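You operate a simulated robot arm through the tools that you are given. There is no shell and no other tool. Be economical: measure what you need, move in short steps, check, and stop when the job is done.

You are at the controls of a simulated robot arm. One attempt, no reset.

JOB
Oil the rusty nut on block D, then slacken it.
Fine: the block stays clamped; can and spanner go back. Set down upright: green oil can.

Only the result counts: the job must be done as asked and must still hold three seconds after the hand-in. Knocking over, shifting, dropping, spilling or breaking anything else fails it.

ROBOT AND FRAMES
A 6-joint arm with a two-finger parallel gripper, fixed in place. Base frame: the origin is at the foot of the arm, x ahead of it, y to its left, z up; the work surface is at about z = 0.88. Lengths are in m, angles in rad, forces in N, time in s.
With the tool pointing down near the work surface it reaches from about 0.36 to 0.76 m from the base axis. Its first joint turns from -1.152 to 1.152 rad. Payload 2.45 kg.
The TCP is the grasp point between the finger pads, 0.024 m short of the fingertips. In the tool frame z runs along the fingers and y along their closing line. The gripper opens to 0.068 m. The fingers are 0.017 m wide and 0.01 m thick; the gripper's body (0.04 by 0.07 m) begins 0.041 m behind the TCP.
Orientation is that of the tool frame in the base frame, as a unit quaternion [w, x, y, z]. With the fingers straight down and closing along the base's y, the tool's x points along the base's -x, its y along +y and its z along -z.

CONTROLS
- The arm moves only by the tool servo_tool. Its argument "series" is a list of rows, each an object of numbers (a shift or turn left out is 0, a gripper value left out holds the last): "wx", "wy", "wz": the turn, a rotation vector about the tool's x, y, z in rad; "x", "y", "z": the shift along the tool's x, y, z in mm; "claw": the closure, from 0 (fully open) to 1 (shut). In form: [{"wx": .., "wy": .., "wz": .., "x": .., "y": .., "z": .., "claw": ..}, ...]. A call has 1 to 20 rows; each row is the pose to reach, as a shift and turn from the pose commanded when the call began, along the tool's axes at that moment. Each row takes 0.2 s and may step no farther than 0.05 m and 0.15 rad from the row before; otherwise, or with a gripper value out of range, the whole call is refused. Where a pose cannot be reached the arm comes as near as it can. A force on the tool above 40 N (or 10 N above the force at the start of the call, whichever is more), or a blocked arm, ends the call early, and 0.2 s more pass. Each finger travels about 0.108 m/s and halts on what it meets, pressing with about 42 N; the grip force reading is that of the motor and also rises with nothing between the fingers. The clock runs only during rows and for 0.2 s after the last one: add rows that repeat a pose to give the fingers time. The reply holds the time, the measured pose of the TCP, the force on the tool along the base axes, the opening and the grip force, in the units named above and with some noise, with the torque about the TCP (base axes, N m) and any sound that the robot's microphone picked up, and new pictures: "views" is both (left out), scene, wrist or none.
- Cameras (640 x 400 px; columns grow to the right, rows downward): "scene" is fixed at [0.1733, 0.4266, 1.4512]; the picture's right is [-0.64, -0.77, 0.00], its down [-0.54, 0.45, -0.72] and it looks along [0.55, -0.46, -0.70] (base axes); focal length 239 px, centre (320, 200). "wrist" rides on the gripper at [0.084, 0.011, -0.075] in the tool frame; the picture's right is [-0.13, 0.99, 0.00], its down [-0.60, -0.08, -0.79] and it looks along [-0.79, -0.10, 0.61] (tool axes); focal length 251 px, centre (320, 200). There is no depth. A picture from a camera that has moved, and an enlarged one, comes with that camera's place and axes in the base frame and with its lens.
- zoom(camera, box): a new picture of the part [left, top, right, bottom] of that camera's present view, enlarged. No time passes.
- job_done(): hands the job in; it is judged then, once.

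Work in short steps. Places have to be worked out from the pictures, the camera data and where the tool is seen: move nearer, look again, correct. Check each grasp and each placing, and mend what went wrong. You have 120 turns and 200 pictures in all, those below and enlarged ones among them. Open the gripper and draw the arm clear of the work before you hand the job in, unless the task says otherwise; then end with one line.

The tools are called as name(argument=value, ...) on one line, values as JSON. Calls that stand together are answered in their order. servo_tool: Moves the arm, as the interface text tells. Its arguments: {"type":"object","properties":{"series":{"type":"array"},"views":{"type":"string","enum":["both","scene","wrist","none"]}},"required":["series"]} The other tools are called the same way: zoom (camera, box) takes an enlarged picture of a part of a camera's view; job_done () hands the job in.

At the start:

```text
time: 0.0
tool_pos: [0.3394, 0.2642, 1.2742]
tool_rot: [-0.001, 0.0, 1.0, 0.0]
ft_force: [-0.2, -0.1, -0.5]
torque: [-0.02, -0.01, -0.01]
gripper_width: 0.0678
grip_force: 0.1
```

scene: 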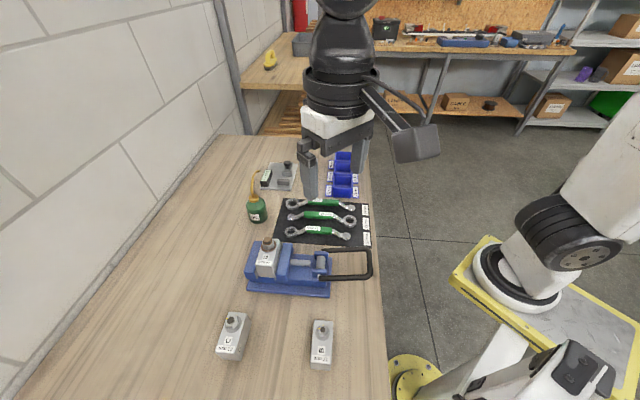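
wrist: 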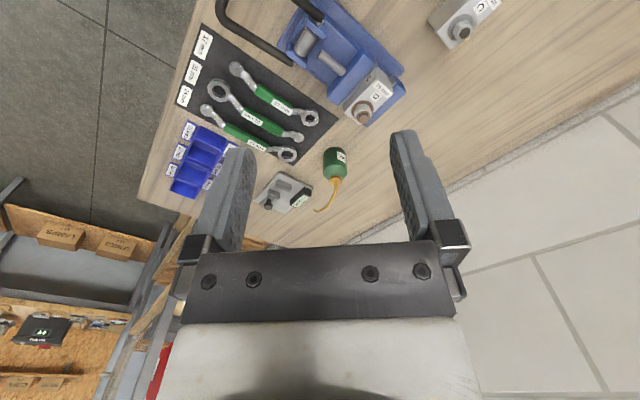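

I'll take enlarged views of the vice, spanners and oil can to read the labels.

zoom(camera="scene", box=[220, 140, 400, 310])

zoom(camera="wrist", box=[160, 0, 420, 220])

```text
2.35 times, centred on (310, 225) of scene
camera zoom: at [0.1733, 0.4266, 1.4512], right [-0.64, -0.77, 0.0], down [-0.54, 0.45, -0.72], along [0.55, -0.46, -0.7], focal length 562 px, centre (344, 141)
```

zoom: 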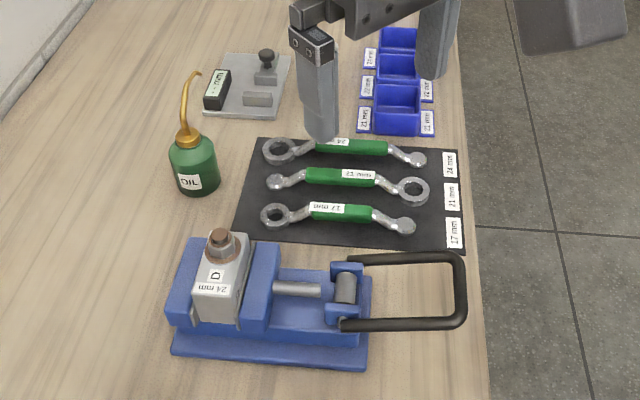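

```text
1.82 times, centred on (290, 110) of wrist
camera zoom: at [0.2562, 0.2734, 1.3495], right [0.13, 0.99, 0.0], down [0.6, -0.08, 0.79], along [0.79, -0.1, -0.61], focal length 457 px, centre (374, 364)
```

zoom: 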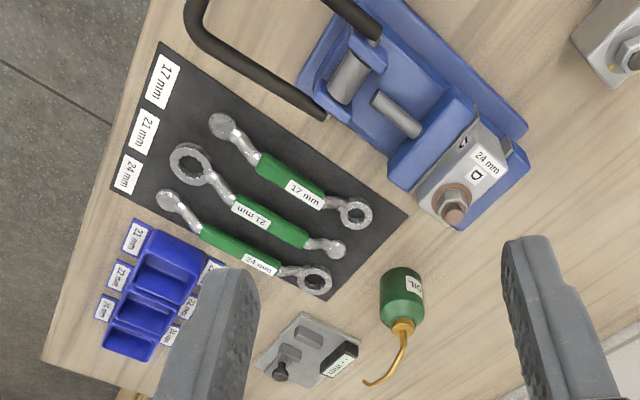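

Block D (label 24 mm) is in the vice, at about (0.50, 0.31). The can stands near (0.68, 0.26), and the 24 mm spanner's ring is near (0.66, 0.14). I'll move closer and above for a better look.

servo_tool(series=[{"x": -32, "z": 35}, {"x": -64, "z": 70}, {"x": -96, "z": 105}, {"x": -128, "z": 140}, {"x": -160, "z": 174}, {"x": -160, "z": 174}], views="both")

```text
time: 1.4
tool_pos: [0.4992, 0.2649, 1.0964]
tool_rot: [0.0, 0.0, 1.0, -0.001]
ft_force: [0.0, 0.3, 0.3]
torque: [0.0, 0.02, 0.0]
gripper_width: 0.0681
grip_force: 0.0
camera wrist: at [0.4155, 0.2751, 1.1729], right [0.13, 0.99, 0.0], down [0.6, -0.08, 0.79], along [0.79, -0.1, -0.61], focal length 251 px, centre (320, 200)
```

scene: 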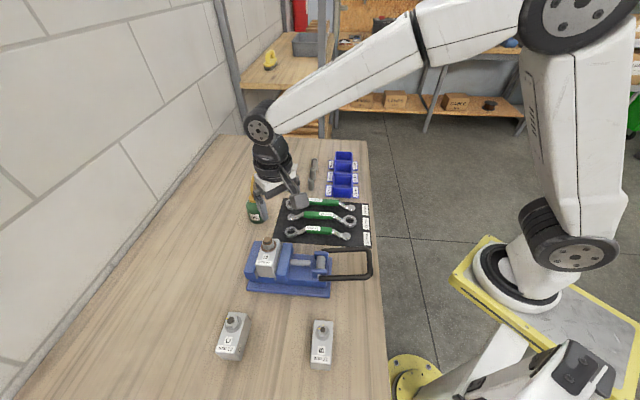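
wrist: 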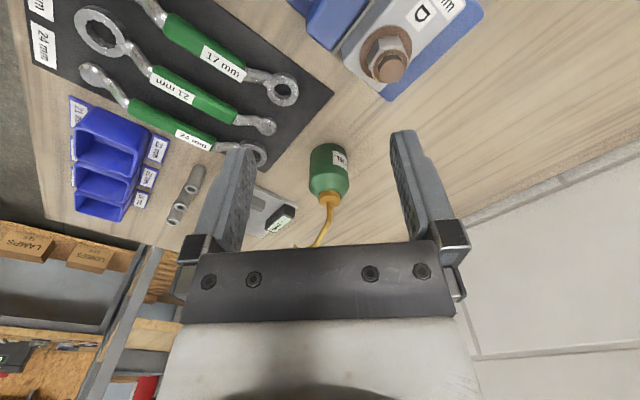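

The can and nut are both in view, so I'll enlarge each.

zoom(camera="wrist", box=[260, 0, 500, 150])

zoom(camera="wrist", box=[220, 110, 420, 260])

zoom(camera="scene", box=[230, 160, 330, 300])

```text
2.67 times, centred on (380, 75) of wrist
camera zoom: at [0.4155, 0.2751, 1.1729], right [0.13, 0.99, 0.0], down [0.6, -0.08, 0.79], along [0.79, -0.1, -0.61], focal length 670 px, centre (160, 533)
```

zoom: 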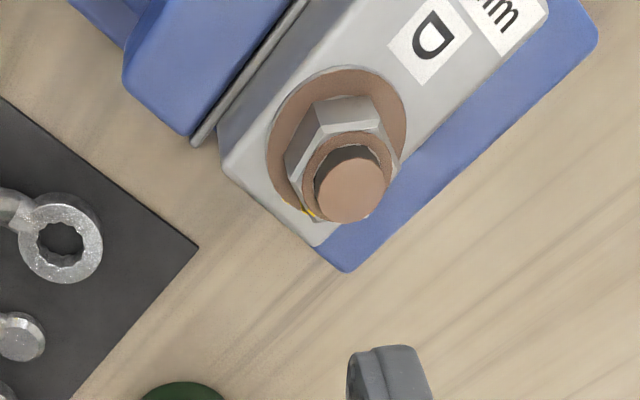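

```text
2.67 times, centred on (320, 185) of wrist
camera zoom: at [0.4155, 0.2751, 1.1729], right [0.13, 0.99, 0.0], down [0.6, -0.08, 0.79], along [0.79, -0.1, -0.61], focal length 670 px, centre (320, 240)
```

zoom: 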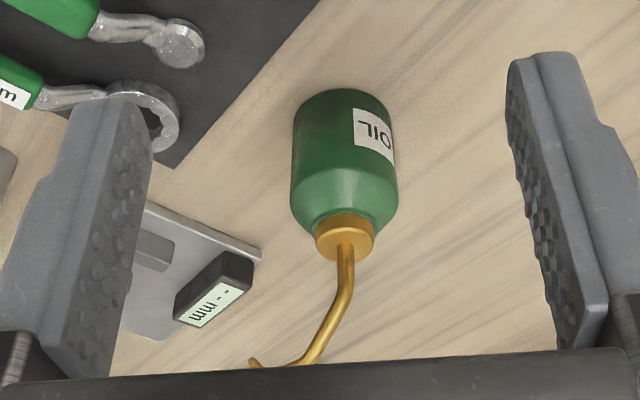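

```text
2.86 times, centred on (280, 230) of scene
camera zoom: at [0.1733, 0.4266, 1.4512], right [-0.64, -0.77, 0.0], down [-0.54, 0.45, -0.72], along [0.55, -0.46, -0.7], focal length 683 px, centre (434, 114)
```

zoom: 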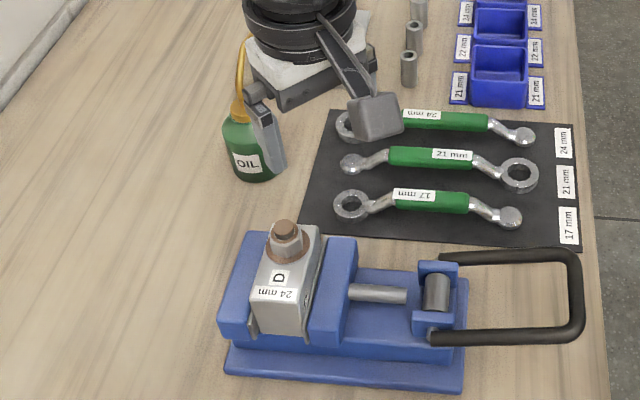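

The can's axis is near (0.69, 0.25) and it's about 60 mm wide. The spout tip is near (0.754, 0.19, 0.995), pointing about −44°. I want a tilted grasp with the camera on the upper side, so I'll yaw the tool by about −150° in place first.

servo_tool(series=[{"wz": 0.145}, {"wz": 0.29}, {"wz": 0.435}, {"wz": 0.58}, {"wz": 0.725}, {"wz": 0.87}, {"wz": 1.015}, {"wz": 1.16}, {"wz": 1.305}, {"wz": 1.45}, {"wz": 1.595}, {"wz": 1.74}, {"wz": 1.885}, {"wz": 2.03}, {"wz": 2.175}, {"wz": 2.32}, {"wz": 2.465}, {"wz": 2.61}, {"wz": 2.61}], views="wrist")

```text
time: 5.4
tool_pos: [0.5236, 0.2137, 1.0943]
tool_rot: [-0.019, 0.96, 0.28, -0.004]
ft_force: [1.3, 0.4, -0.8]
torque: [0.0, 0.01, 0.02]
gripper_width: 0.0677
grip_force: 0.0
out of reach, approached as far as the arm can: row 17, 18, 19
camera wrist: at [0.6016, 0.2462, 1.1701], right [0.42, -0.9, -0.04], down [-0.54, -0.29, 0.79], along [-0.73, -0.32, -0.61], focal length 251 px, centre (320, 200)
```

wrist: 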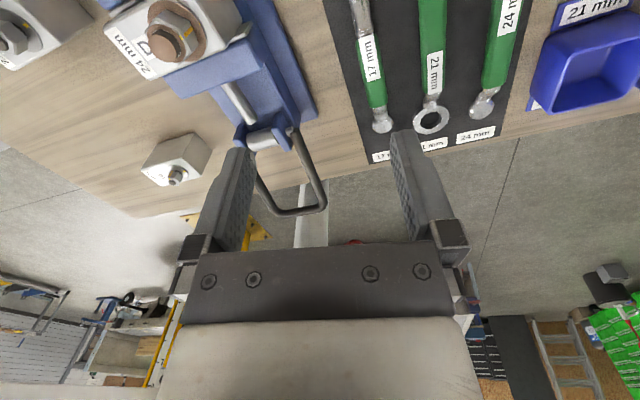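

A wrist joint limit stopped the yaw near 32°. I'll back off to about 45°, which is square to the spout, and check where it lands.

servo_tool(series=[{"wz": -0.125}, {"wz": -0.26}, {"wz": -0.26}], views="none")

```text
time: 6.2
tool_pos: [0.5237, 0.2148, 1.0953]
tool_rot: [-0.019, 0.915, 0.404, -0.001]
ft_force: [0.1, -0.7, -0.2]
torque: [0.03, -0.02, -0.03]
gripper_width: 0.068
grip_force: 0.0
```

Tool x is now at an azimuth of about 47.6°. I'll pitch the fingers up toward that direction, to about 40° below horizontal, at this height.

servo_tool(series=[{"wy": 0.145}, {"wy": 0.29}, {"wy": 0.435}, {"wy": 0.58}, {"wy": 0.725}, {"wy": 0.87}, {"wy": 0.87}], views="both")

```text
time: 7.8
tool_pos: [0.5229, 0.2129, 1.0952]
tool_rot: [-0.187, 0.83, 0.358, 0.385]
ft_force: [-1.2, -0.7, -0.6]
torque: [0.03, 0.01, -0.01]
gripper_width: 0.0681
grip_force: 0.0
camera wrist: at [0.5307, 0.1987, 1.2066], right [0.67, -0.73, -0.13], down [-0.73, -0.68, 0.04], along [-0.12, 0.07, -0.99], focal length 251 px, centre (320, 200)
```

scene: 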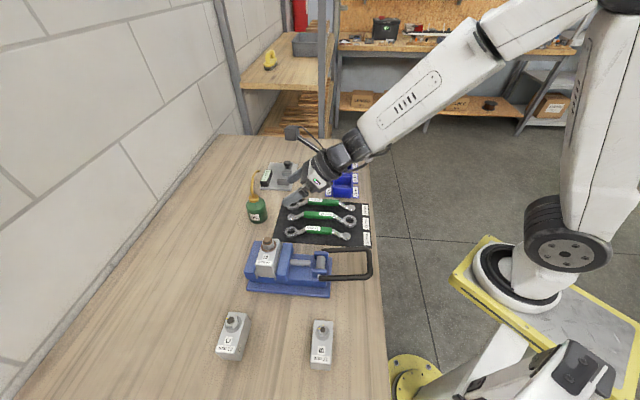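
wrist: 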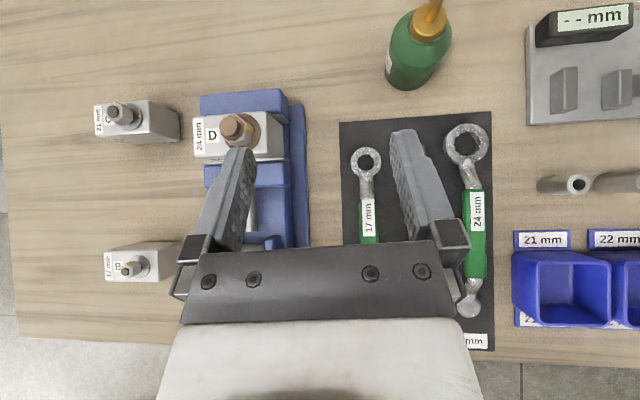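

The pitched pose works and gives a good top view, with the nut near (0.50, 0.312, ~1.0). I'll move to about 13 cm short of the can, along the approach axis, and measure it.

servo_tool(series=[{"x": -13, "y": 33, "z": 20, "wz": -0.045}, {"x": -26, "y": 67, "z": 40, "wz": -0.045}, {"x": -39, "y": 100, "z": 63, "wz": -0.045}, {"x": -39, "y": 100, "z": 86, "wz": -0.045}, {"x": -39, "y": 100, "z": 86, "wz": -0.045}], views="both")

```text
time: 9.0
tool_pos: [0.6251, 0.1778, 1.0069]
tool_rot: [-0.178, 0.822, 0.377, 0.389]
ft_force: [0.0, 0.3, -0.2]
torque: [0.01, 0.0, -0.03]
gripper_width: 0.0679
grip_force: 0.1
camera wrist: at [0.6294, 0.1663, 1.1207], right [0.7, -0.71, -0.1], down [-0.71, -0.7, 0.04], along [-0.1, 0.05, -0.99], focal length 251 px, centre (320, 200)
```

scene: 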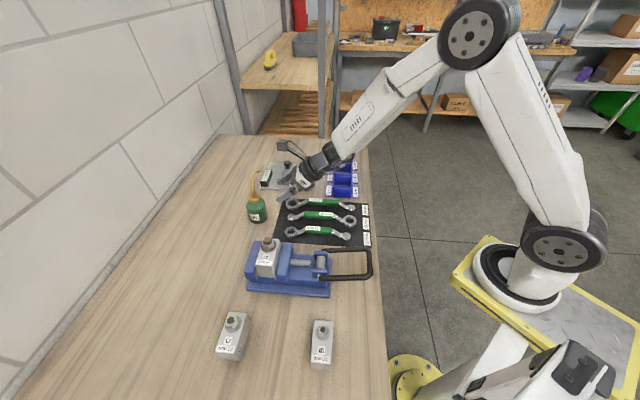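
wrist: 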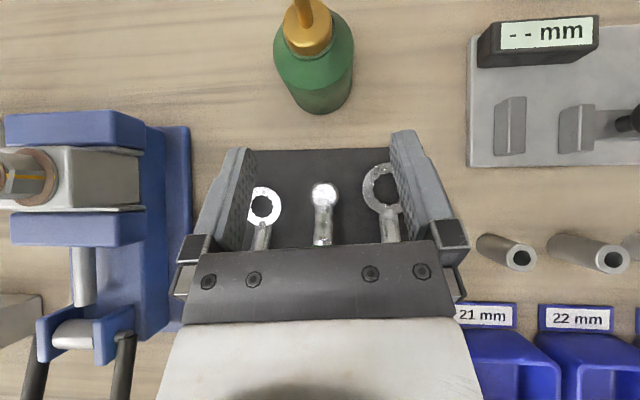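

The can's axis comes out at about (0.686, 0.253), with a diameter near 56 mm. I'll advance 60 mm and check that it's centred between the fingers.

servo_tool(series=[{"x": -3.5, "y": -1.5, "z": 30}, {"x": -7, "y": -3, "z": 60}, {"x": -7, "y": -3, "z": 60}], views="both")

```text
time: 9.8
tool_pos: [0.649, 0.2116, 0.9642]
tool_rot: [-0.178, 0.822, 0.376, 0.389]
ft_force: [-0.5, -0.3, 0.9]
torque: [-0.03, 0.03, 0.03]
gripper_width: 0.0679
grip_force: 0.1
camera wrist: at [0.6538, 0.2003, 1.0772], right [0.7, -0.71, -0.1], down [-0.71, -0.7, 0.04], along [-0.1, 0.05, -0.99], focal length 251 px, centre (320, 200)
```

scene: 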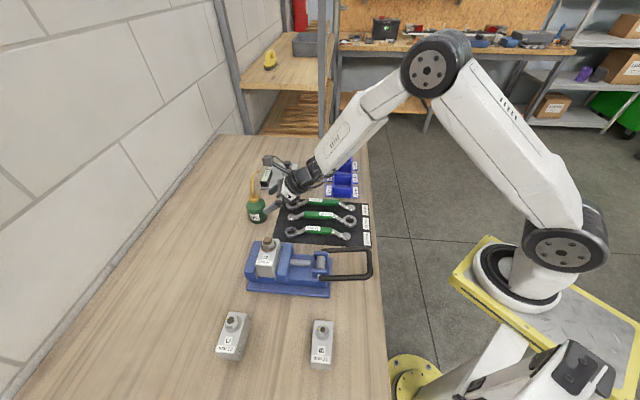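
wrist: 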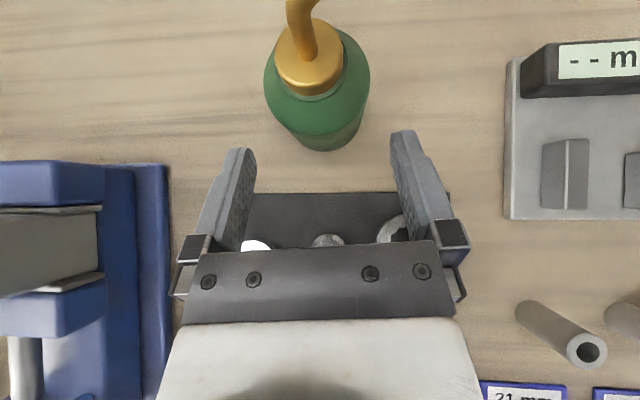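

The can is centred to within 1 mm, so I'll advance 67 mm, close gently and check.

servo_tool(series=[{"y": 0.5, "z": 20}, {"y": 0.8, "z": 40}, {"y": 0.8, "z": 54}, {"y": 0.8, "z": 67}, {"y": 0.8, "z": 67}], views="both")

```text
time: 11.0
tool_pos: [0.6824, 0.2501, 0.9185]
tool_rot: [-0.178, 0.822, 0.376, 0.389]
ft_force: [0.5, 0.0, 0.1]
torque: [0.01, 0.02, -0.03]
gripper_width: 0.068
grip_force: 0.1
camera wrist: at [0.6878, 0.2393, 1.0328], right [0.7, -0.71, -0.1], down [-0.71, -0.7, 0.04], along [-0.1, 0.05, -0.99], focal length 251 px, centre (320, 200)
```

scene: 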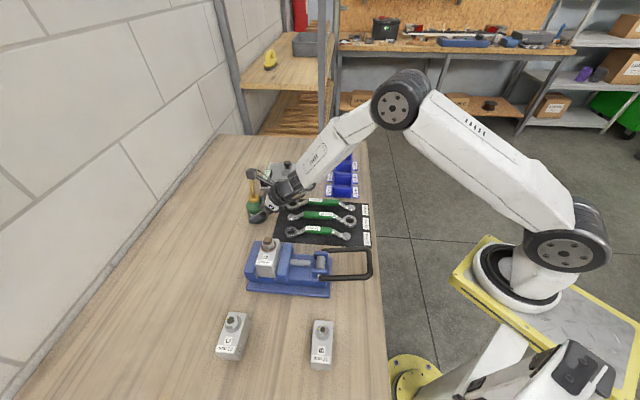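
wrist: 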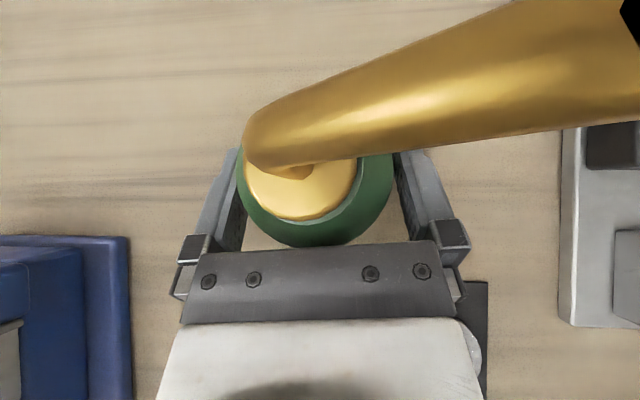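

The fingers straddle the can with no contact force and the spout clears the camera. I'll close now.

servo_tool(series=[{"claw": 0.3}, {"claw": 0.6}, {"claw": 1}, {"claw": 1}], views="wrist")

```text
time: 12.0
tool_pos: [0.6834, 0.2497, 0.9194]
tool_rot: [-0.179, 0.822, 0.377, 0.389]
ft_force: [0.3, 1.2, 0.7]
torque: [0.0, -0.03, 0.04]
gripper_width: 0.0565
grip_force: 42.0
camera wrist: at [0.6877, 0.2391, 1.0329], right [0.7, -0.71, -0.1], down [-0.71, -0.7, 0.04], along [-0.1, 0.05, -0.99], focal length 251 px, centre (320, 200)
```

wrist: 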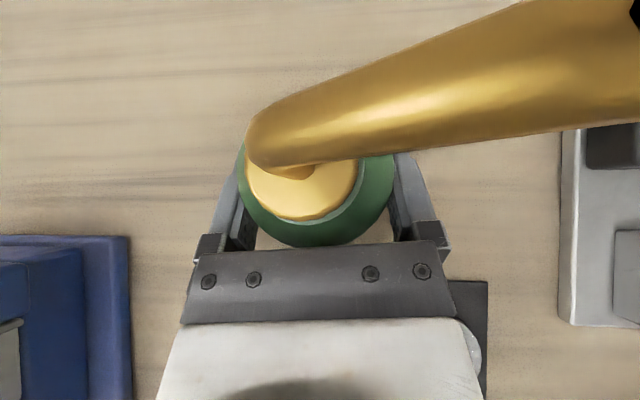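

The grip holds at 56.5 mm and 42 N. I'll lift straight up 140 mm with the can upright.

servo_tool(series=[{"x": 22, "z": -18}, {"x": 48, "z": -39}, {"x": 76, "z": -62.5}, {"x": 108, "z": -89}, {"x": 108, "z": -89}], views="both")

```text
time: 13.2
tool_pos: [0.6837, 0.2505, 1.0588]
tool_rot: [-0.178, 0.822, 0.377, 0.389]
ft_force: [-0.6, -0.2, -3.5]
torque: [-0.01, -0.03, 0.0]
gripper_width: 0.0562
grip_force: 42.2
camera wrist: at [0.6886, 0.2395, 1.1731], right [0.7, -0.71, -0.1], down [-0.71, -0.7, 0.04], along [-0.1, 0.05, -0.99], focal length 251 px, centre (320, 200)
```

scene: 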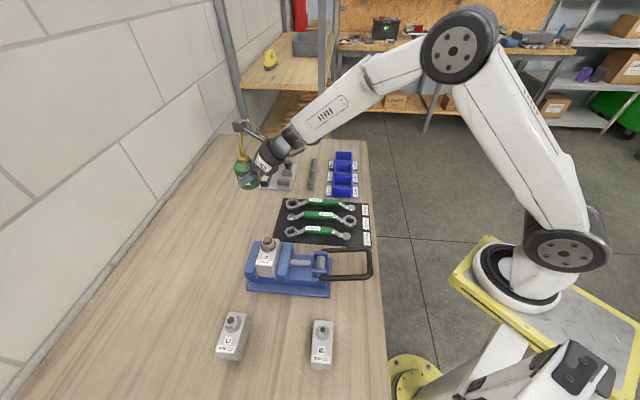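
wrist: 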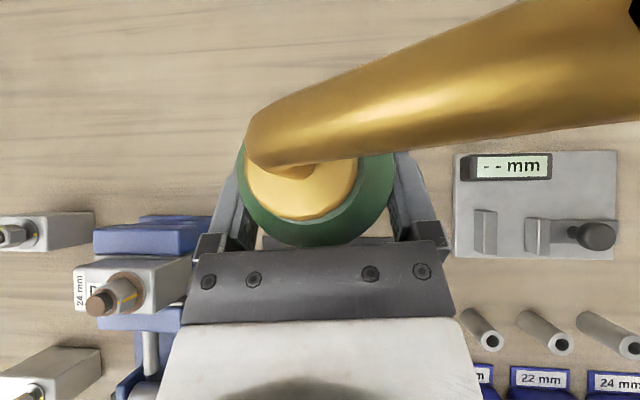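

The can is lifted and stable, with an added load of about 3.5 N. I'll enlarge the can in the scene view to see the spout's shape.

zoom(camera="scene", box=[215, 105, 305, 200])

zoom(camera="wrist", box=[60, 220, 180, 340])

```text
4.21 times, centred on (260, 152) of scene
camera zoom: at [0.1733, 0.4267, 1.4512], right [-0.64, -0.77, 0.0], down [-0.54, 0.45, -0.72], along [0.55, -0.46, -0.7], focal length 1006 px, centre (573, 400)
```

zoom: 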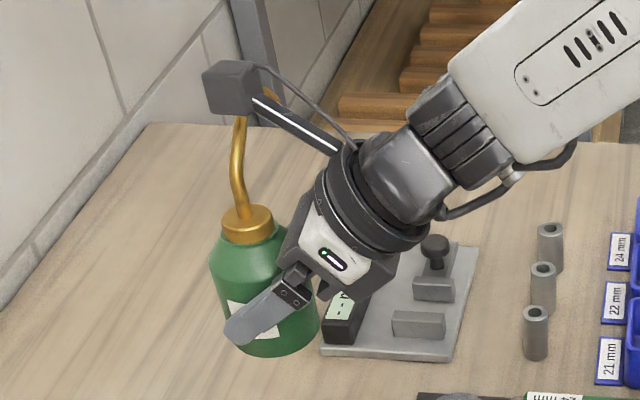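

```text
3.33 times, centred on (120, 280) of wrist
camera zoom: at [0.6886, 0.2395, 1.1731], right [0.7, -0.71, -0.1], down [-0.71, -0.7, 0.04], along [-0.1, 0.05, -0.99], focal length 838 px, centre (987, -67)
```

zoom: 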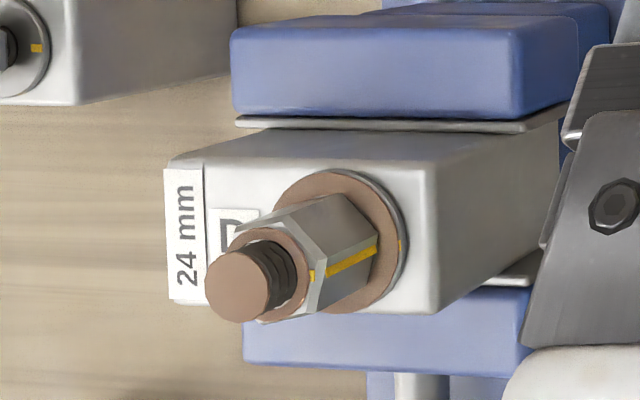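

The spout tip sits at about (0.06, 0.092, −0.047) in the tool frame. Tilting it down needs a +wz turn, towards the joint limit, so I'll yaw the can CCW about the vertical by about 0.98 rad first. That buys joint margin and keeps the nut visible to the scene camera.

servo_tool(series=[{"wx": 0.1083, "wz": -0.0889}, {"wx": 0.2166, "wz": -0.1777}, {"wx": 0.325, "wz": -0.2666}, {"wx": 0.433, "wz": -0.3554}, {"wx": 0.5415, "wz": -0.4443}, {"wx": 0.65, "wz": -0.533}, {"wx": 0.758, "wz": -0.622}, {"wx": 0.758, "wz": -0.622}], views="both")

```text
time: 15.0
tool_pos: [0.6829, 0.2501, 1.0603]
tool_rot: [-0.34, 0.547, 0.72, 0.258]
ft_force: [0.9, 0.6, 0.1]
torque: [-0.01, -0.02, 0.0]
gripper_width: 0.0
grip_force: 24.0
camera wrist: at [0.6946, 0.2483, 1.1735], right [0.98, 0.19, -0.1], down [0.19, -0.98, 0.04], along [-0.09, -0.05, -0.99], focal length 251 px, centre (320, 200)
```

scene: 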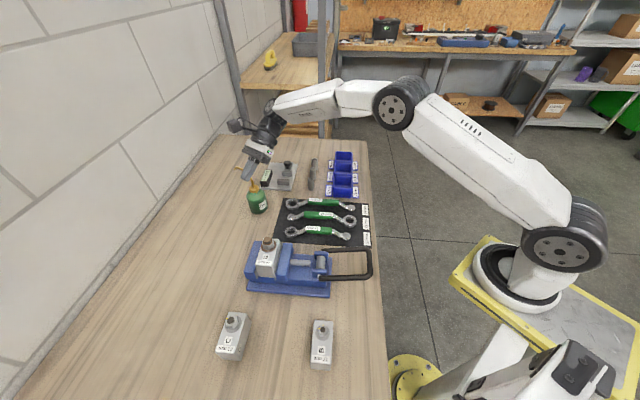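
wrist: 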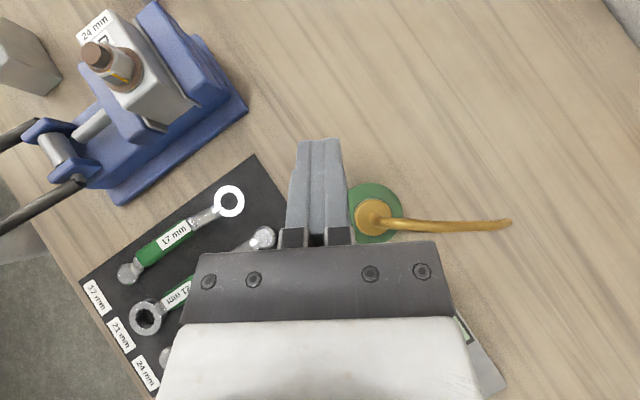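

The gripper is empty: the can slipped out during the yaw, though it seems to be standing on the table. I'll look closely at it.

zoom(camera="scene", box=[215, 140, 315, 240])

zoom(camera="wrist", box=[280, 130, 540, 300])

```text
4.00 times, centred on (265, 190) of scene
camera zoom: at [0.1733, 0.4266, 1.4512], right [-0.64, -0.77, 0.0], down [-0.54, 0.45, -0.72], along [0.55, -0.46, -0.7], focal length 956 px, centre (540, 240)
```

zoom: 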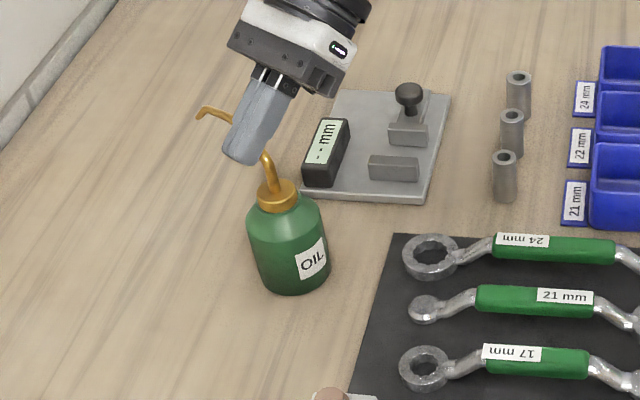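

```text
2.35 times, centred on (410, 215) of wrist
camera zoom: at [0.6946, 0.2483, 1.1735], right [0.98, 0.19, -0.1], down [0.19, -0.98, 0.04], along [-0.09, -0.05, -0.99], focal length 592 px, centre (108, 165)
```

zoom: 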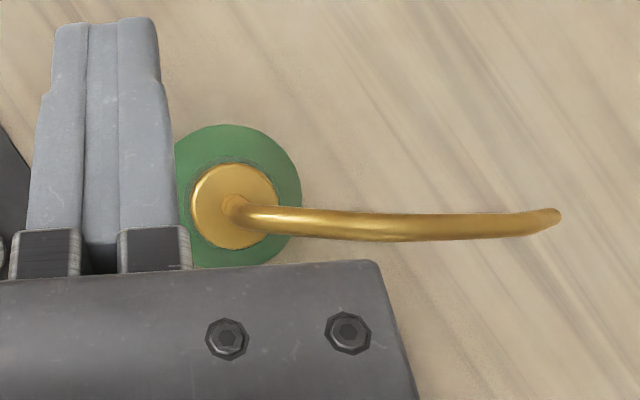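

The can stands upright at about (0.721, 0.233), with its spout now at an azimuth of about 11°. That suits a grasp with approach azimuth near 80°, so no big yaw is needed later. I'll back off, open, and line up 13 cm short of it.

servo_tool(series=[{"x": -24, "y": -10, "z": -29}, {"x": -47, "y": -21, "z": -58}, {"x": -71, "y": -31, "z": -86}, {"x": -88, "y": -24, "z": -75, "wx": -0.115, "wz": 0.094, "claw": 0}, {"x": -104, "y": -17, "z": -63, "wx": -0.23, "wz": 0.189}, {"x": -121, "y": -11, "z": -52.5, "wx": -0.345, "wz": 0.284}, {"x": -121, "y": -11, "z": -52.5, "wx": -0.345, "wz": 0.284}], views="both")

```text
time: 16.6
tool_pos: [0.7035, 0.1336, 0.9987]
tool_rot: [-0.274, 0.694, 0.58, 0.328]
ft_force: [-0.3, 0.7, -0.9]
torque: [0.01, -0.02, 0.01]
gripper_width: 0.0681
grip_force: 0.0
camera wrist: at [0.7137, 0.1263, 1.1119], right [0.96, -0.26, -0.1], down [-0.26, -0.97, 0.04], along [-0.11, -0.01, -0.99], focal length 251 px, centre (320, 200)
```

scene: 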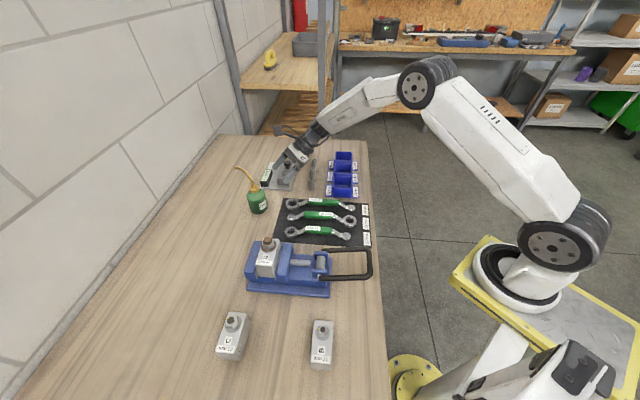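
wrist: 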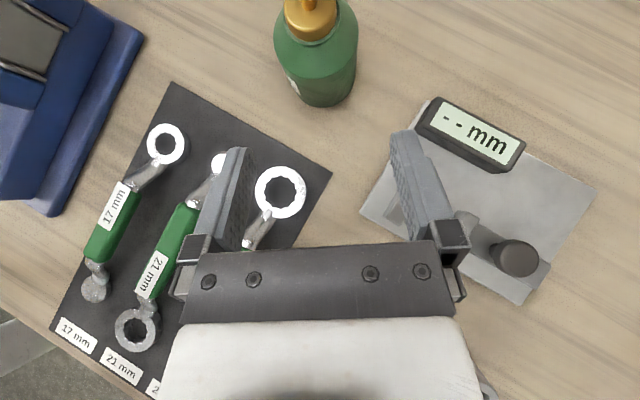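

The can is upright and lies straight ahead along the tool axis, about 128 mm away. I'll advance 64 mm and verify.

servo_tool(series=[{"z": 32}, {"z": 64}, {"z": 64}], views="wrist")

```text
time: 17.4
tool_pos: [0.7126, 0.1819, 0.9582]
tool_rot: [-0.274, 0.693, 0.58, 0.328]
ft_force: [1.0, -0.8, -0.8]
torque: [0.02, 0.03, 0.01]
gripper_width: 0.0679
grip_force: 0.0
camera wrist: at [0.7235, 0.1751, 1.0712], right [0.96, -0.26, -0.1], down [-0.25, -0.97, 0.04], along [-0.11, -0.01, -0.99], focal length 251 px, centre (320, 200)
```

wrist: 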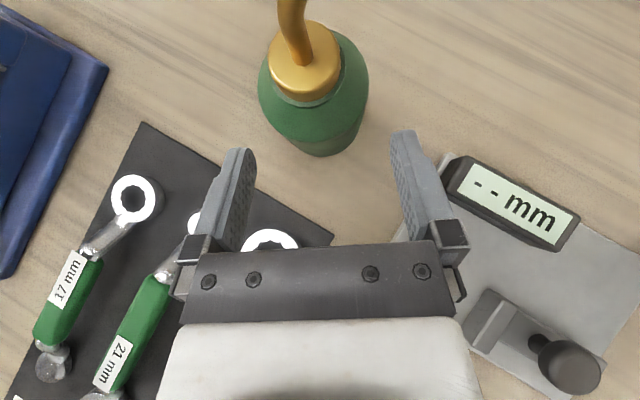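

It's well centred, so I'll advance the last 66 mm and close.

servo_tool(series=[{"x": 2, "y": -0.8, "z": 25}, {"x": 3, "y": -0.8, "z": 50}, {"x": 3, "y": -0.8, "z": 66}, {"x": 3, "y": -0.8, "z": 66, "claw": 0.5}, {"x": 3, "y": -0.8, "z": 66, "claw": 1}, {"x": 3, "y": -0.8, "z": 66, "claw": 1}], views="both")

```text
time: 18.8
tool_pos: [0.7213, 0.2371, 0.9211]
tool_rot: [-0.274, 0.694, 0.579, 0.329]
ft_force: [-0.7, 1.3, -0.1]
torque: [0.14, -0.02, 0.03]
gripper_width: 0.0559
grip_force: 42.1
camera wrist: at [0.7313, 0.229, 1.0338], right [0.96, -0.26, -0.1], down [-0.25, -0.97, 0.04], along [-0.11, -0.01, -0.99], focal length 251 px, centre (320, 200)
```

scene: 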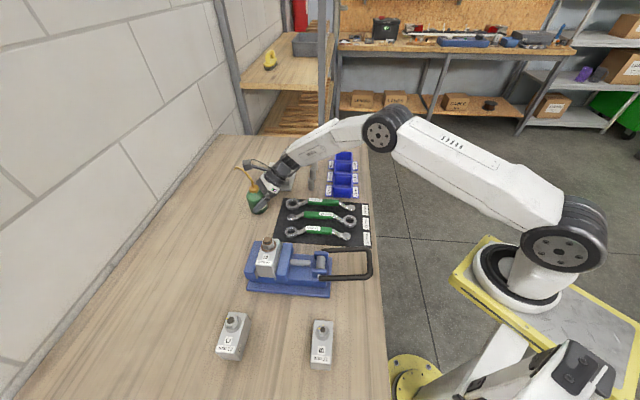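
wrist: 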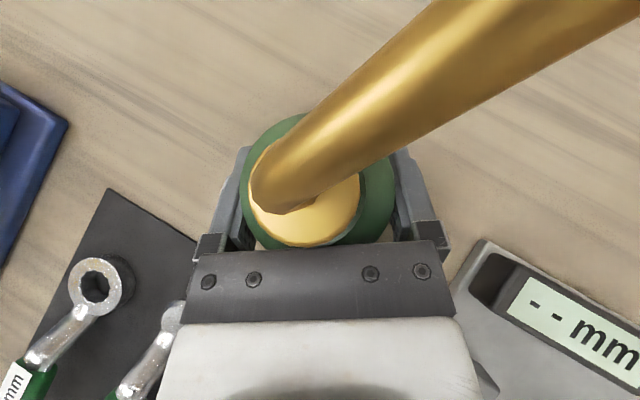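

The width reads 55.9 mm and dropped slightly last time, so I was probably gripping near the tapering shoulder. Before lifting I'll reopen, move lower and a bit shallower so the pads hold mid-body, and regrip.

servo_tool(series=[{"claw": 0}, {"claw": 0}, {"x": -7, "z": -2, "claw": 0}, {"x": -14, "z": -3, "claw": 0}, {"x": -14, "z": -3, "claw": 0}, {"x": -14, "z": -3, "claw": 1}, {"x": -14, "z": -3, "claw": 1}, {"x": -14, "z": -3, "claw": 1}], views="both")

```text
time: 20.6
tool_pos: [0.7192, 0.224, 0.9108]
tool_rot: [-0.275, 0.694, 0.58, 0.328]
ft_force: [0.2, -0.9, -0.3]
torque: [-0.07, -0.1, -0.04]
gripper_width: 0.0562
grip_force: 41.7
camera wrist: at [0.7288, 0.2168, 1.0244], right [0.96, -0.26, -0.1], down [-0.25, -0.97, 0.04], along [-0.11, -0.01, -0.99], focal length 251 px, centre (320, 200)
```

scene: 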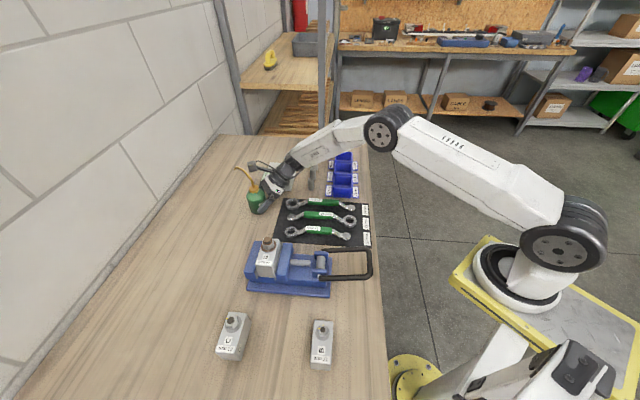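
wrist: 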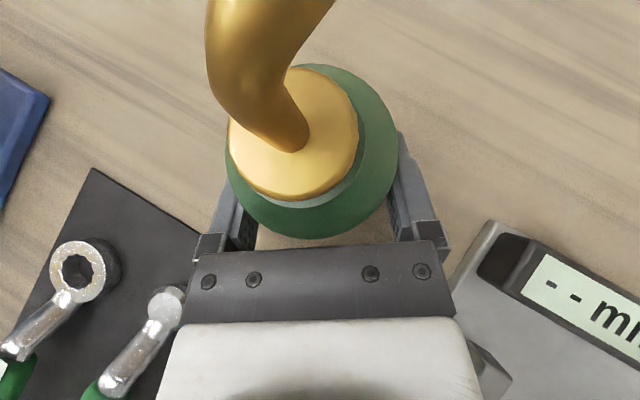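

The lower grip has 42 N on it. I'll lift 30 mm slowly and check for slip.

servo_tool(series=[{"x": 5, "z": -4}, {"x": 12, "z": -10}, {"x": 18, "z": -15}, {"x": 23, "z": -19}, {"x": 23, "z": -19}, {"x": 23, "z": -19}], views="both")

```text
time: 22.0
tool_pos: [0.7193, 0.2239, 0.9409]
tool_rot: [-0.274, 0.694, 0.579, 0.328]
ft_force: [-0.3, 0.6, -3.9]
torque: [-0.05, 0.01, -0.01]
gripper_width: 0.0564
grip_force: 41.7
camera wrist: at [0.7286, 0.2167, 1.054], right [0.96, -0.26, -0.1], down [-0.25, -0.97, 0.04], along [-0.11, -0.01, -0.99], focal length 251 px, centre (320, 200)
```

scene: 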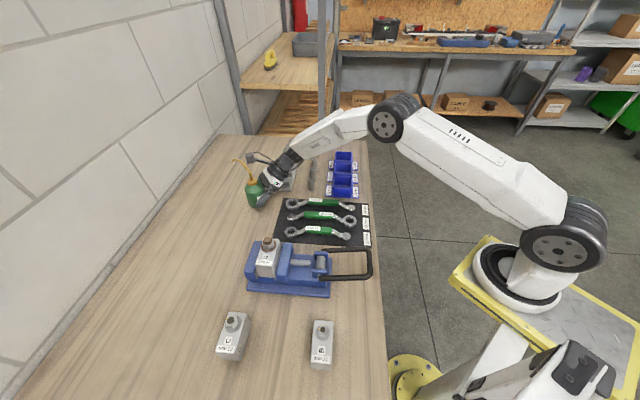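
wrist: 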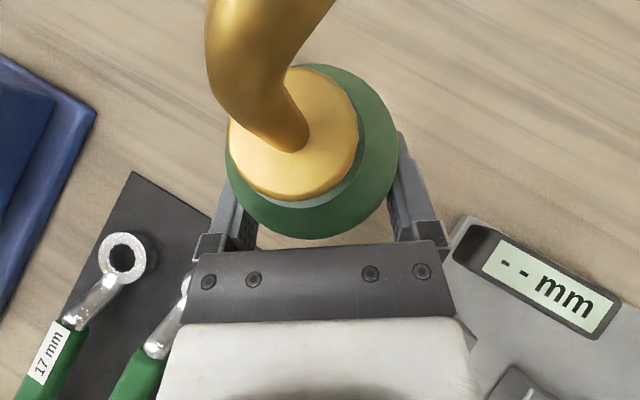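

No slip: the view is unchanged and the load is 3.9 N. I'll lift another 120 mm, then carry it smoothly toward the nut, upright.

servo_tool(series=[{"x": 10, "z": -8}, {"x": 28, "z": -23}, {"x": 47, "z": -38}, {"x": 65, "z": -54}, {"x": 84, "z": -69}, {"x": 93, "y": -5, "z": -76}, {"x": 93, "y": -25, "z": -76}, {"x": 94, "y": -50, "z": -75}, {"x": 94, "y": -80, "z": -75}, {"x": 95, "y": -110, "z": -74}, {"x": 95, "y": -140, "z": -74}, {"x": 95, "y": -170, "z": -73}, {"x": 96, "y": -200, "z": -73}, {"x": 96, "y": -230, "z": -72}, {"x": 97, "y": -260, "z": -71}, {"x": 97, "y": -285, "z": -71}, {"x": 97, "y": -305, "z": -71}, {"x": 97, "y": -314, "z": -71}, {"x": 97, "y": -314, "z": -71}], views="both")

```text
time: 26.0
tool_pos: [0.4105, 0.2862, 1.0621]
tool_rot: [-0.273, 0.694, 0.579, 0.328]
ft_force: [0.1, 0.5, -3.5]
torque: [-0.01, -0.01, -0.02]
gripper_width: 0.0561
grip_force: 42.3
camera wrist: at [0.4205, 0.2786, 1.1749], right [0.96, -0.26, -0.1], down [-0.25, -0.97, 0.04], along [-0.11, -0.01, -0.99], focal length 251 px, centre (320, 200)
```

scene: 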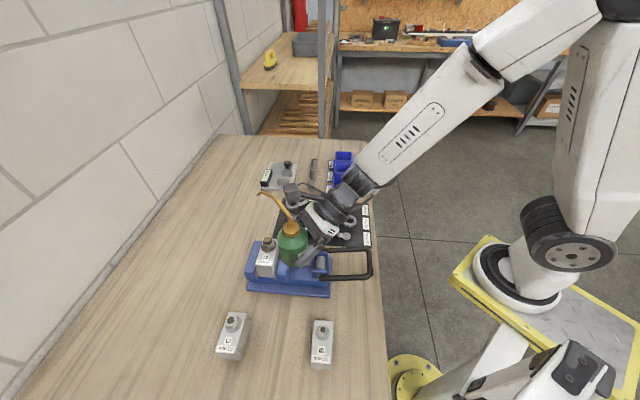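
wrist: 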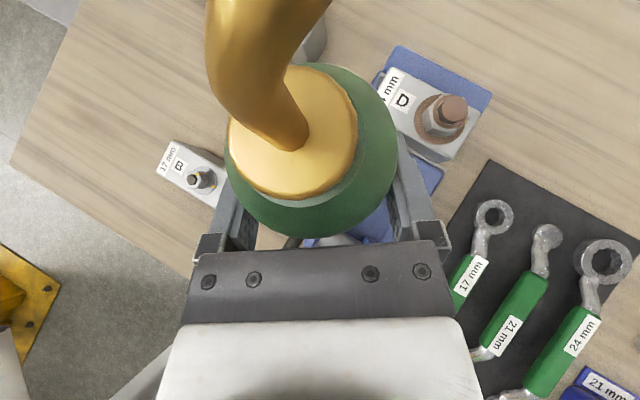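

It arrived with a steady grip. I'll enlarge the scene to locate the spout tip and the nut.

zoom(camera="scene", box=[230, 170, 340, 290])

zoom(camera="wrist", box=[360, 40, 500, 180])

```text
3.33 times, centred on (285, 230) of scene
camera zoom: at [0.1733, 0.4267, 1.4512], right [-0.64, -0.77, 0.0], down [-0.54, 0.45, -0.72], along [0.55, -0.46, -0.7], focal length 797 px, centre (437, 100)
```

zoom: 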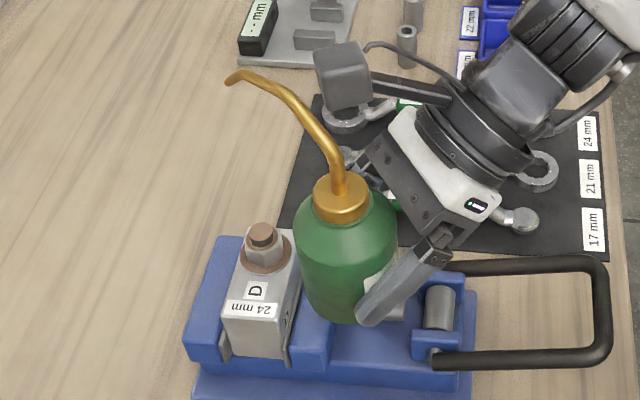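

```text
2.86 times, centred on (430, 110) of wrist
camera zoom: at [0.4205, 0.2786, 1.1749], right [0.96, -0.26, -0.1], down [-0.25, -0.97, 0.04], along [-0.11, -0.01, -0.99], focal length 718 px, centre (6, 457)
```

zoom: 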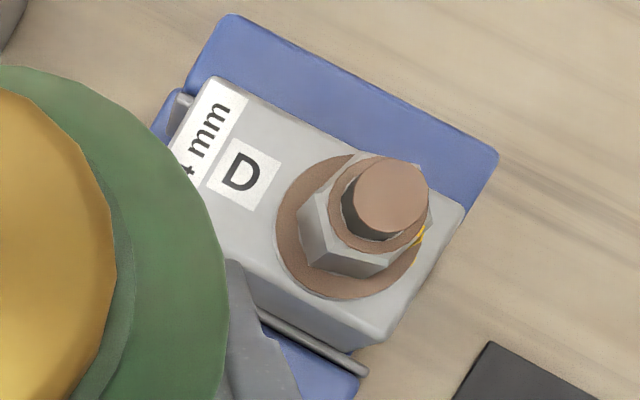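

The stud top is at about (0.501, 0.311, 1.006), and the spout tip is right above the nut at about (0.4985, 0.310, 1.148). I'll tilt 30° about the tip's pivot axis while lowering the tip to about 1.06.

servo_tool(series=[{"x": -4.5, "y": -4.5, "z": 1.7, "wx": 0.0385, "wy": -0.0235, "wz": 0.047}, {"x": -9, "y": -9, "z": 3.4, "wx": 0.077, "wy": -0.047, "wz": 0.094}, {"x": -13, "y": -13, "z": 4.8, "wx": 0.1155, "wy": -0.0705, "wz": 0.14}, {"x": -17, "y": -16.6, "z": 6.3, "wx": 0.154, "wy": -0.094, "wz": 0.187}, {"x": -20.5, "y": -19.5, "z": 7.7, "wx": 0.1925, "wy": -0.118, "wz": 0.234}, {"x": -24, "y": -22.4, "z": 9.1, "wx": 0.231, "wy": -0.142, "wz": 0.281}, {"x": -27, "y": -24.5, "z": 10.6, "wx": 0.27, "wy": -0.165, "wz": 0.328}, {"x": -30.1, "y": -26.5, "z": 12.2, "wx": 0.308, "wy": -0.189, "wz": 0.375}, {"x": -30.1, "y": -26.5, "z": 12.2, "wx": 0.308, "wy": -0.189, "wz": 0.375}], views="both")

```text
time: 28.0
tool_pos: [0.3825, 0.2829, 1.0288]
tool_rot: [-0.378, 0.766, 0.508, 0.112]
ft_force: [0.7, 0.2, -3.7]
torque: [-0.03, 0.05, 0.02]
gripper_width: 0.0562
grip_force: 42.1
camera wrist: at [0.4466, 0.2852, 1.1241], right [0.8, -0.29, -0.53], down [-0.18, -0.95, 0.25], along [-0.58, -0.1, -0.81], focal length 251 px, centre (320, 200)
```

scene: 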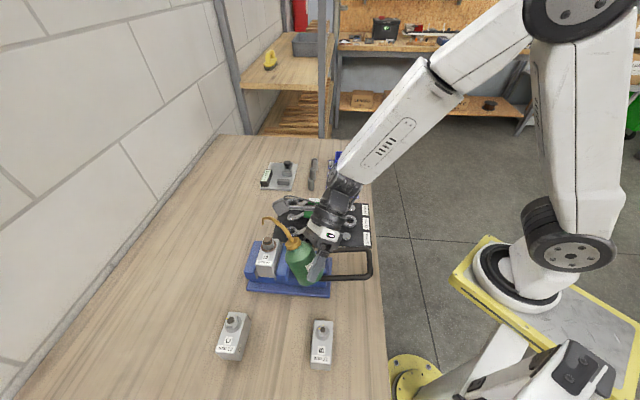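
wrist: 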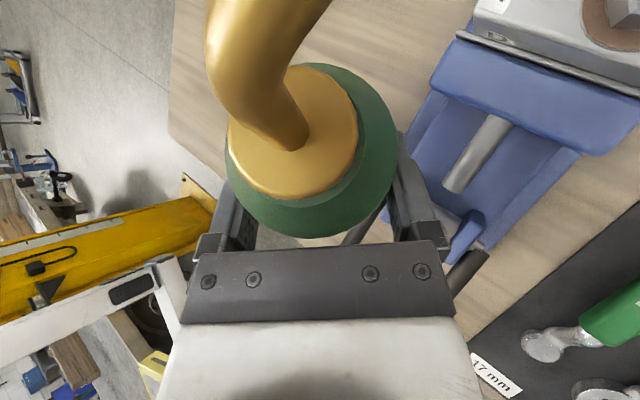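

zoom(camera="scene", box=[230, 200, 340, 300])

```text
4.00 times, centred on (285, 250) of scene
camera zoom: at [0.1733, 0.4267, 1.4512], right [-0.64, -0.77, 0.0], down [-0.54, 0.45, -0.72], along [0.55, -0.46, -0.7], focal length 956 px, centre (460, 0)
```

zoom: 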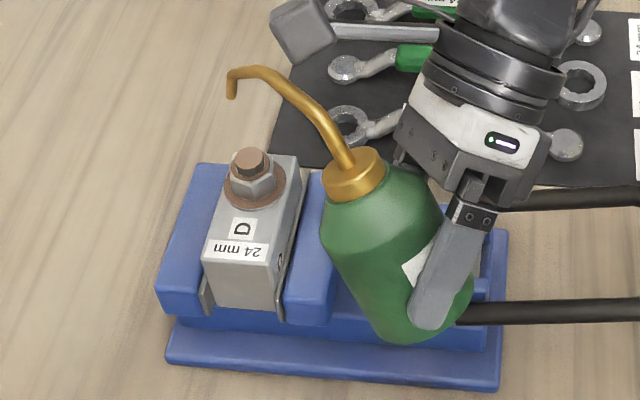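

The tip now points down at about (0.502, 0.310, 1.06), right over the stud. I'll lower it about 33 mm and tilt 15° more in place, then hold to let it drip.

servo_tool(series=[{"x": -9, "y": 8, "z": 11}, {"x": -18.4, "y": 15.4, "z": 22.8}, {"x": -15, "y": 10.6, "z": 17.4, "wx": 0.0385, "wy": -0.0235, "wz": 0.047}, {"x": -11.1, "y": 5.8, "z": 12, "wx": 0.077, "wy": -0.047, "wz": 0.094}, {"x": -6.8, "y": 1.8, "z": 6.5, "wx": 0.1155, "wy": -0.0705, "wz": 0.14}, {"x": -2.4, "y": -2.2, "z": 0.8, "wx": 0.154, "wy": -0.094, "wz": 0.187}, {"x": -2.4, "y": -2.2, "z": 0.8, "wx": 0.154, "wy": -0.094, "wz": 0.187}, {"x": -2.4, "y": -2.2, "z": 0.8, "wx": 0.154, "wy": -0.094, "wz": 0.187}, {"x": -2.4, "y": -2.2, "z": 0.8, "wx": 0.154, "wy": -0.094, "wz": 0.187}], views="scene")

zoom(camera="scene", box=[230, 200, 340, 300])

```text
time: 30.0
tool_pos: [0.3799, 0.2816, 1.0281]
tool_rot: [-0.421, 0.783, 0.458, 0.002]
ft_force: [0.3, -0.3, -2.5]
torque: [-0.02, -0.01, 0.01]
gripper_width: 0.0562
grip_force: 42.0
```

scene: 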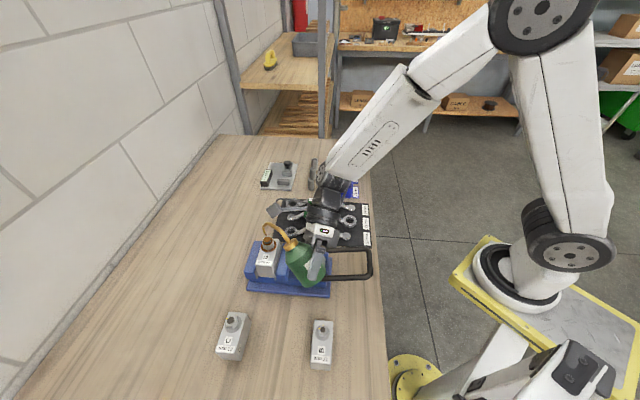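

```text
4.00 times, centred on (285, 250) of scene
camera zoom: at [0.1733, 0.4267, 1.4512], right [-0.64, -0.77, 0.0], down [-0.54, 0.45, -0.72], along [0.55, -0.46, -0.7], focal length 956 px, centre (460, 0)
```

zoom: 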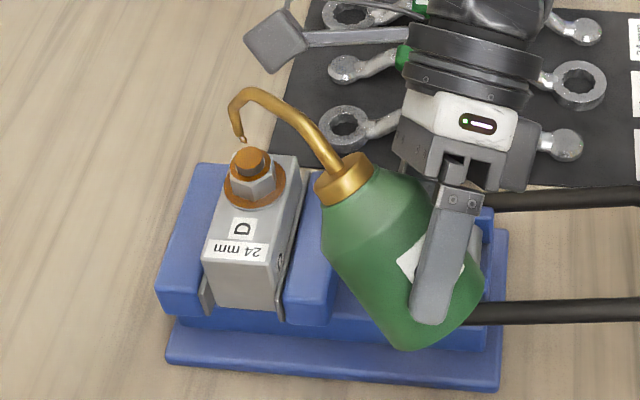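

Oil has dripped and the nut is visibly wet. I'll tilt back upright over the nut straight away, raising as I go.

servo_tool(series=[{"x": 1.9, "y": -2.0, "z": -2.4, "wx": -0.0775, "wy": 0.0476, "wz": -0.0945}, {"x": 5.4, "y": -2.7, "z": -5.6, "wx": -0.155, "wy": 0.0952, "wz": -0.189}, {"x": 10.5, "y": -2.3, "z": -9.7, "wx": -0.2325, "wy": 0.1428, "wz": -0.2835}, {"x": 17.4, "y": -1.2, "z": -14.7, "wx": -0.31, "wy": 0.1904, "wz": -0.378}, {"x": 26, "y": 0.5, "z": -20.8, "wx": -0.3875, "wy": 0.238, "wz": -0.4725}, {"x": 36.3, "y": 2.4, "z": -28.1, "wx": -0.465, "wy": 0.2856, "wz": -0.567}, {"x": 36.3, "y": 2.4, "z": -28.1, "wx": -0.465, "wy": 0.2856, "wz": -0.567}], views="scene")

zoom(camera="scene", box=[230, 180, 340, 300])

```text
time: 31.6
tool_pos: [0.4125, 0.2888, 1.0581]
tool_rot: [-0.272, 0.692, 0.581, 0.331]
ft_force: [0.9, 0.3, -3.3]
torque: [-0.03, -0.02, 0.01]
gripper_width: 0.056
grip_force: 42.1
```

scene: 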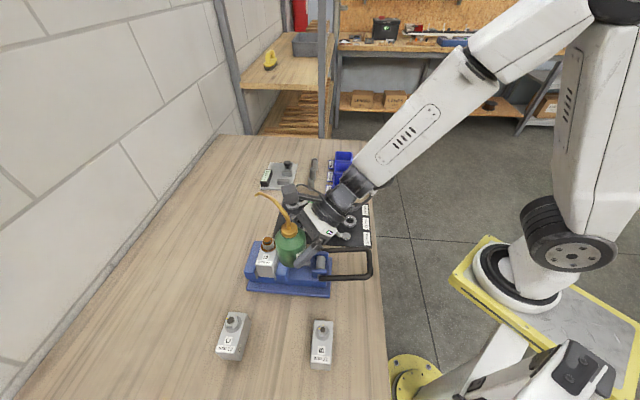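

```text
3.33 times, centred on (285, 240) of scene
camera zoom: at [0.1733, 0.4267, 1.4512], right [-0.64, -0.77, 0.0], down [-0.54, 0.45, -0.72], along [0.55, -0.46, -0.7], focal length 797 px, centre (437, 67)
```

zoom: 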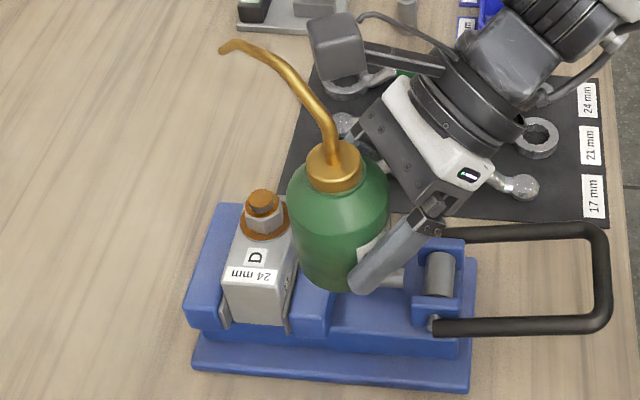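

The nut is oiled and the can is upright. I'll carry it back to its original spot at about (0.686, 0.252) and stop 20 mm above the table.

servo_tool(series=[{"x": 0.1, "y": 8, "z": 0.1}, {"x": 0.3, "y": 28, "z": 0.4}, {"x": 0.7, "y": 58, "z": 0.8}, {"x": 1, "y": 88, "z": 1.2}, {"x": 1.4, "y": 118, "z": 1.7}, {"x": 1.8, "y": 148, "z": 2.1}, {"x": 2.1, "y": 178, "z": 2.5}, {"x": 2.5, "y": 208, "z": 2.9}, {"x": 2.9, "y": 238, "z": 3.4}, {"x": 3.2, "y": 263, "z": 3.8}, {"x": 3.3, "y": 275, "z": 3.9}, {"x": -10, "y": 275, "z": 15}, {"x": -32, "y": 275, "z": 33}, {"x": -55, "y": 275, "z": 52}, {"x": -78, "y": 275, "z": 71}, {"x": -95, "y": 275, "z": 84.5}, {"x": -95, "y": 275, "z": 84.5}], views="both")

```text
time: 35.2
tool_pos: [0.6877, 0.2448, 0.9329]
tool_rot: [-0.273, 0.692, 0.58, 0.332]
ft_force: [0.2, 0.3, -3.7]
torque: [-0.08, 0.03, 0.0]
gripper_width: 0.0562
grip_force: 42.2
camera wrist: at [0.6961, 0.2378, 1.0467], right [0.96, -0.26, -0.1], down [-0.25, -0.97, 0.03], along [-0.1, -0.01, -0.99], focal length 251 px, centre (320, 200)
```

scene: 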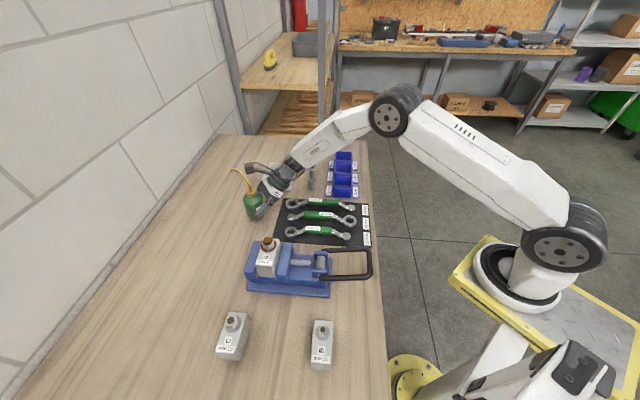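
wrist: 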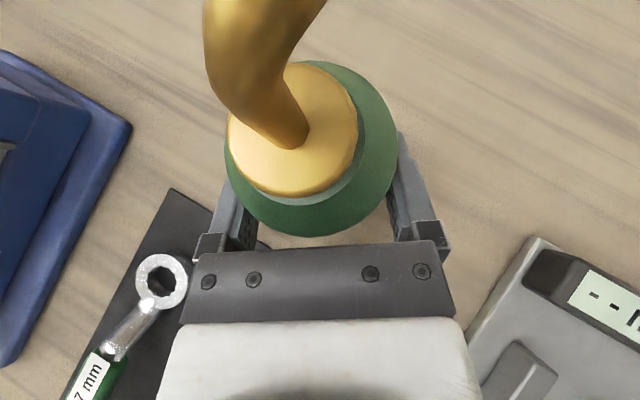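

It's 21 mm above its place. I'll lower slowly until contact.

servo_tool(series=[{"x": -5, "z": 4.1}, {"x": -10, "z": 8.2}, {"x": -13, "z": 10.7}, {"x": -15, "z": 12.3}, {"x": -16.6, "z": 13.6}, {"x": -16.6, "z": 13.6}], views="none")

```text
time: 36.6
tool_pos: [0.6868, 0.2442, 0.9118]
tool_rot: [-0.273, 0.692, 0.581, 0.331]
ft_force: [0.1, 0.0, -2.8]
torque: [-0.06, -0.01, 0.0]
gripper_width: 0.056
grip_force: 42.4
```

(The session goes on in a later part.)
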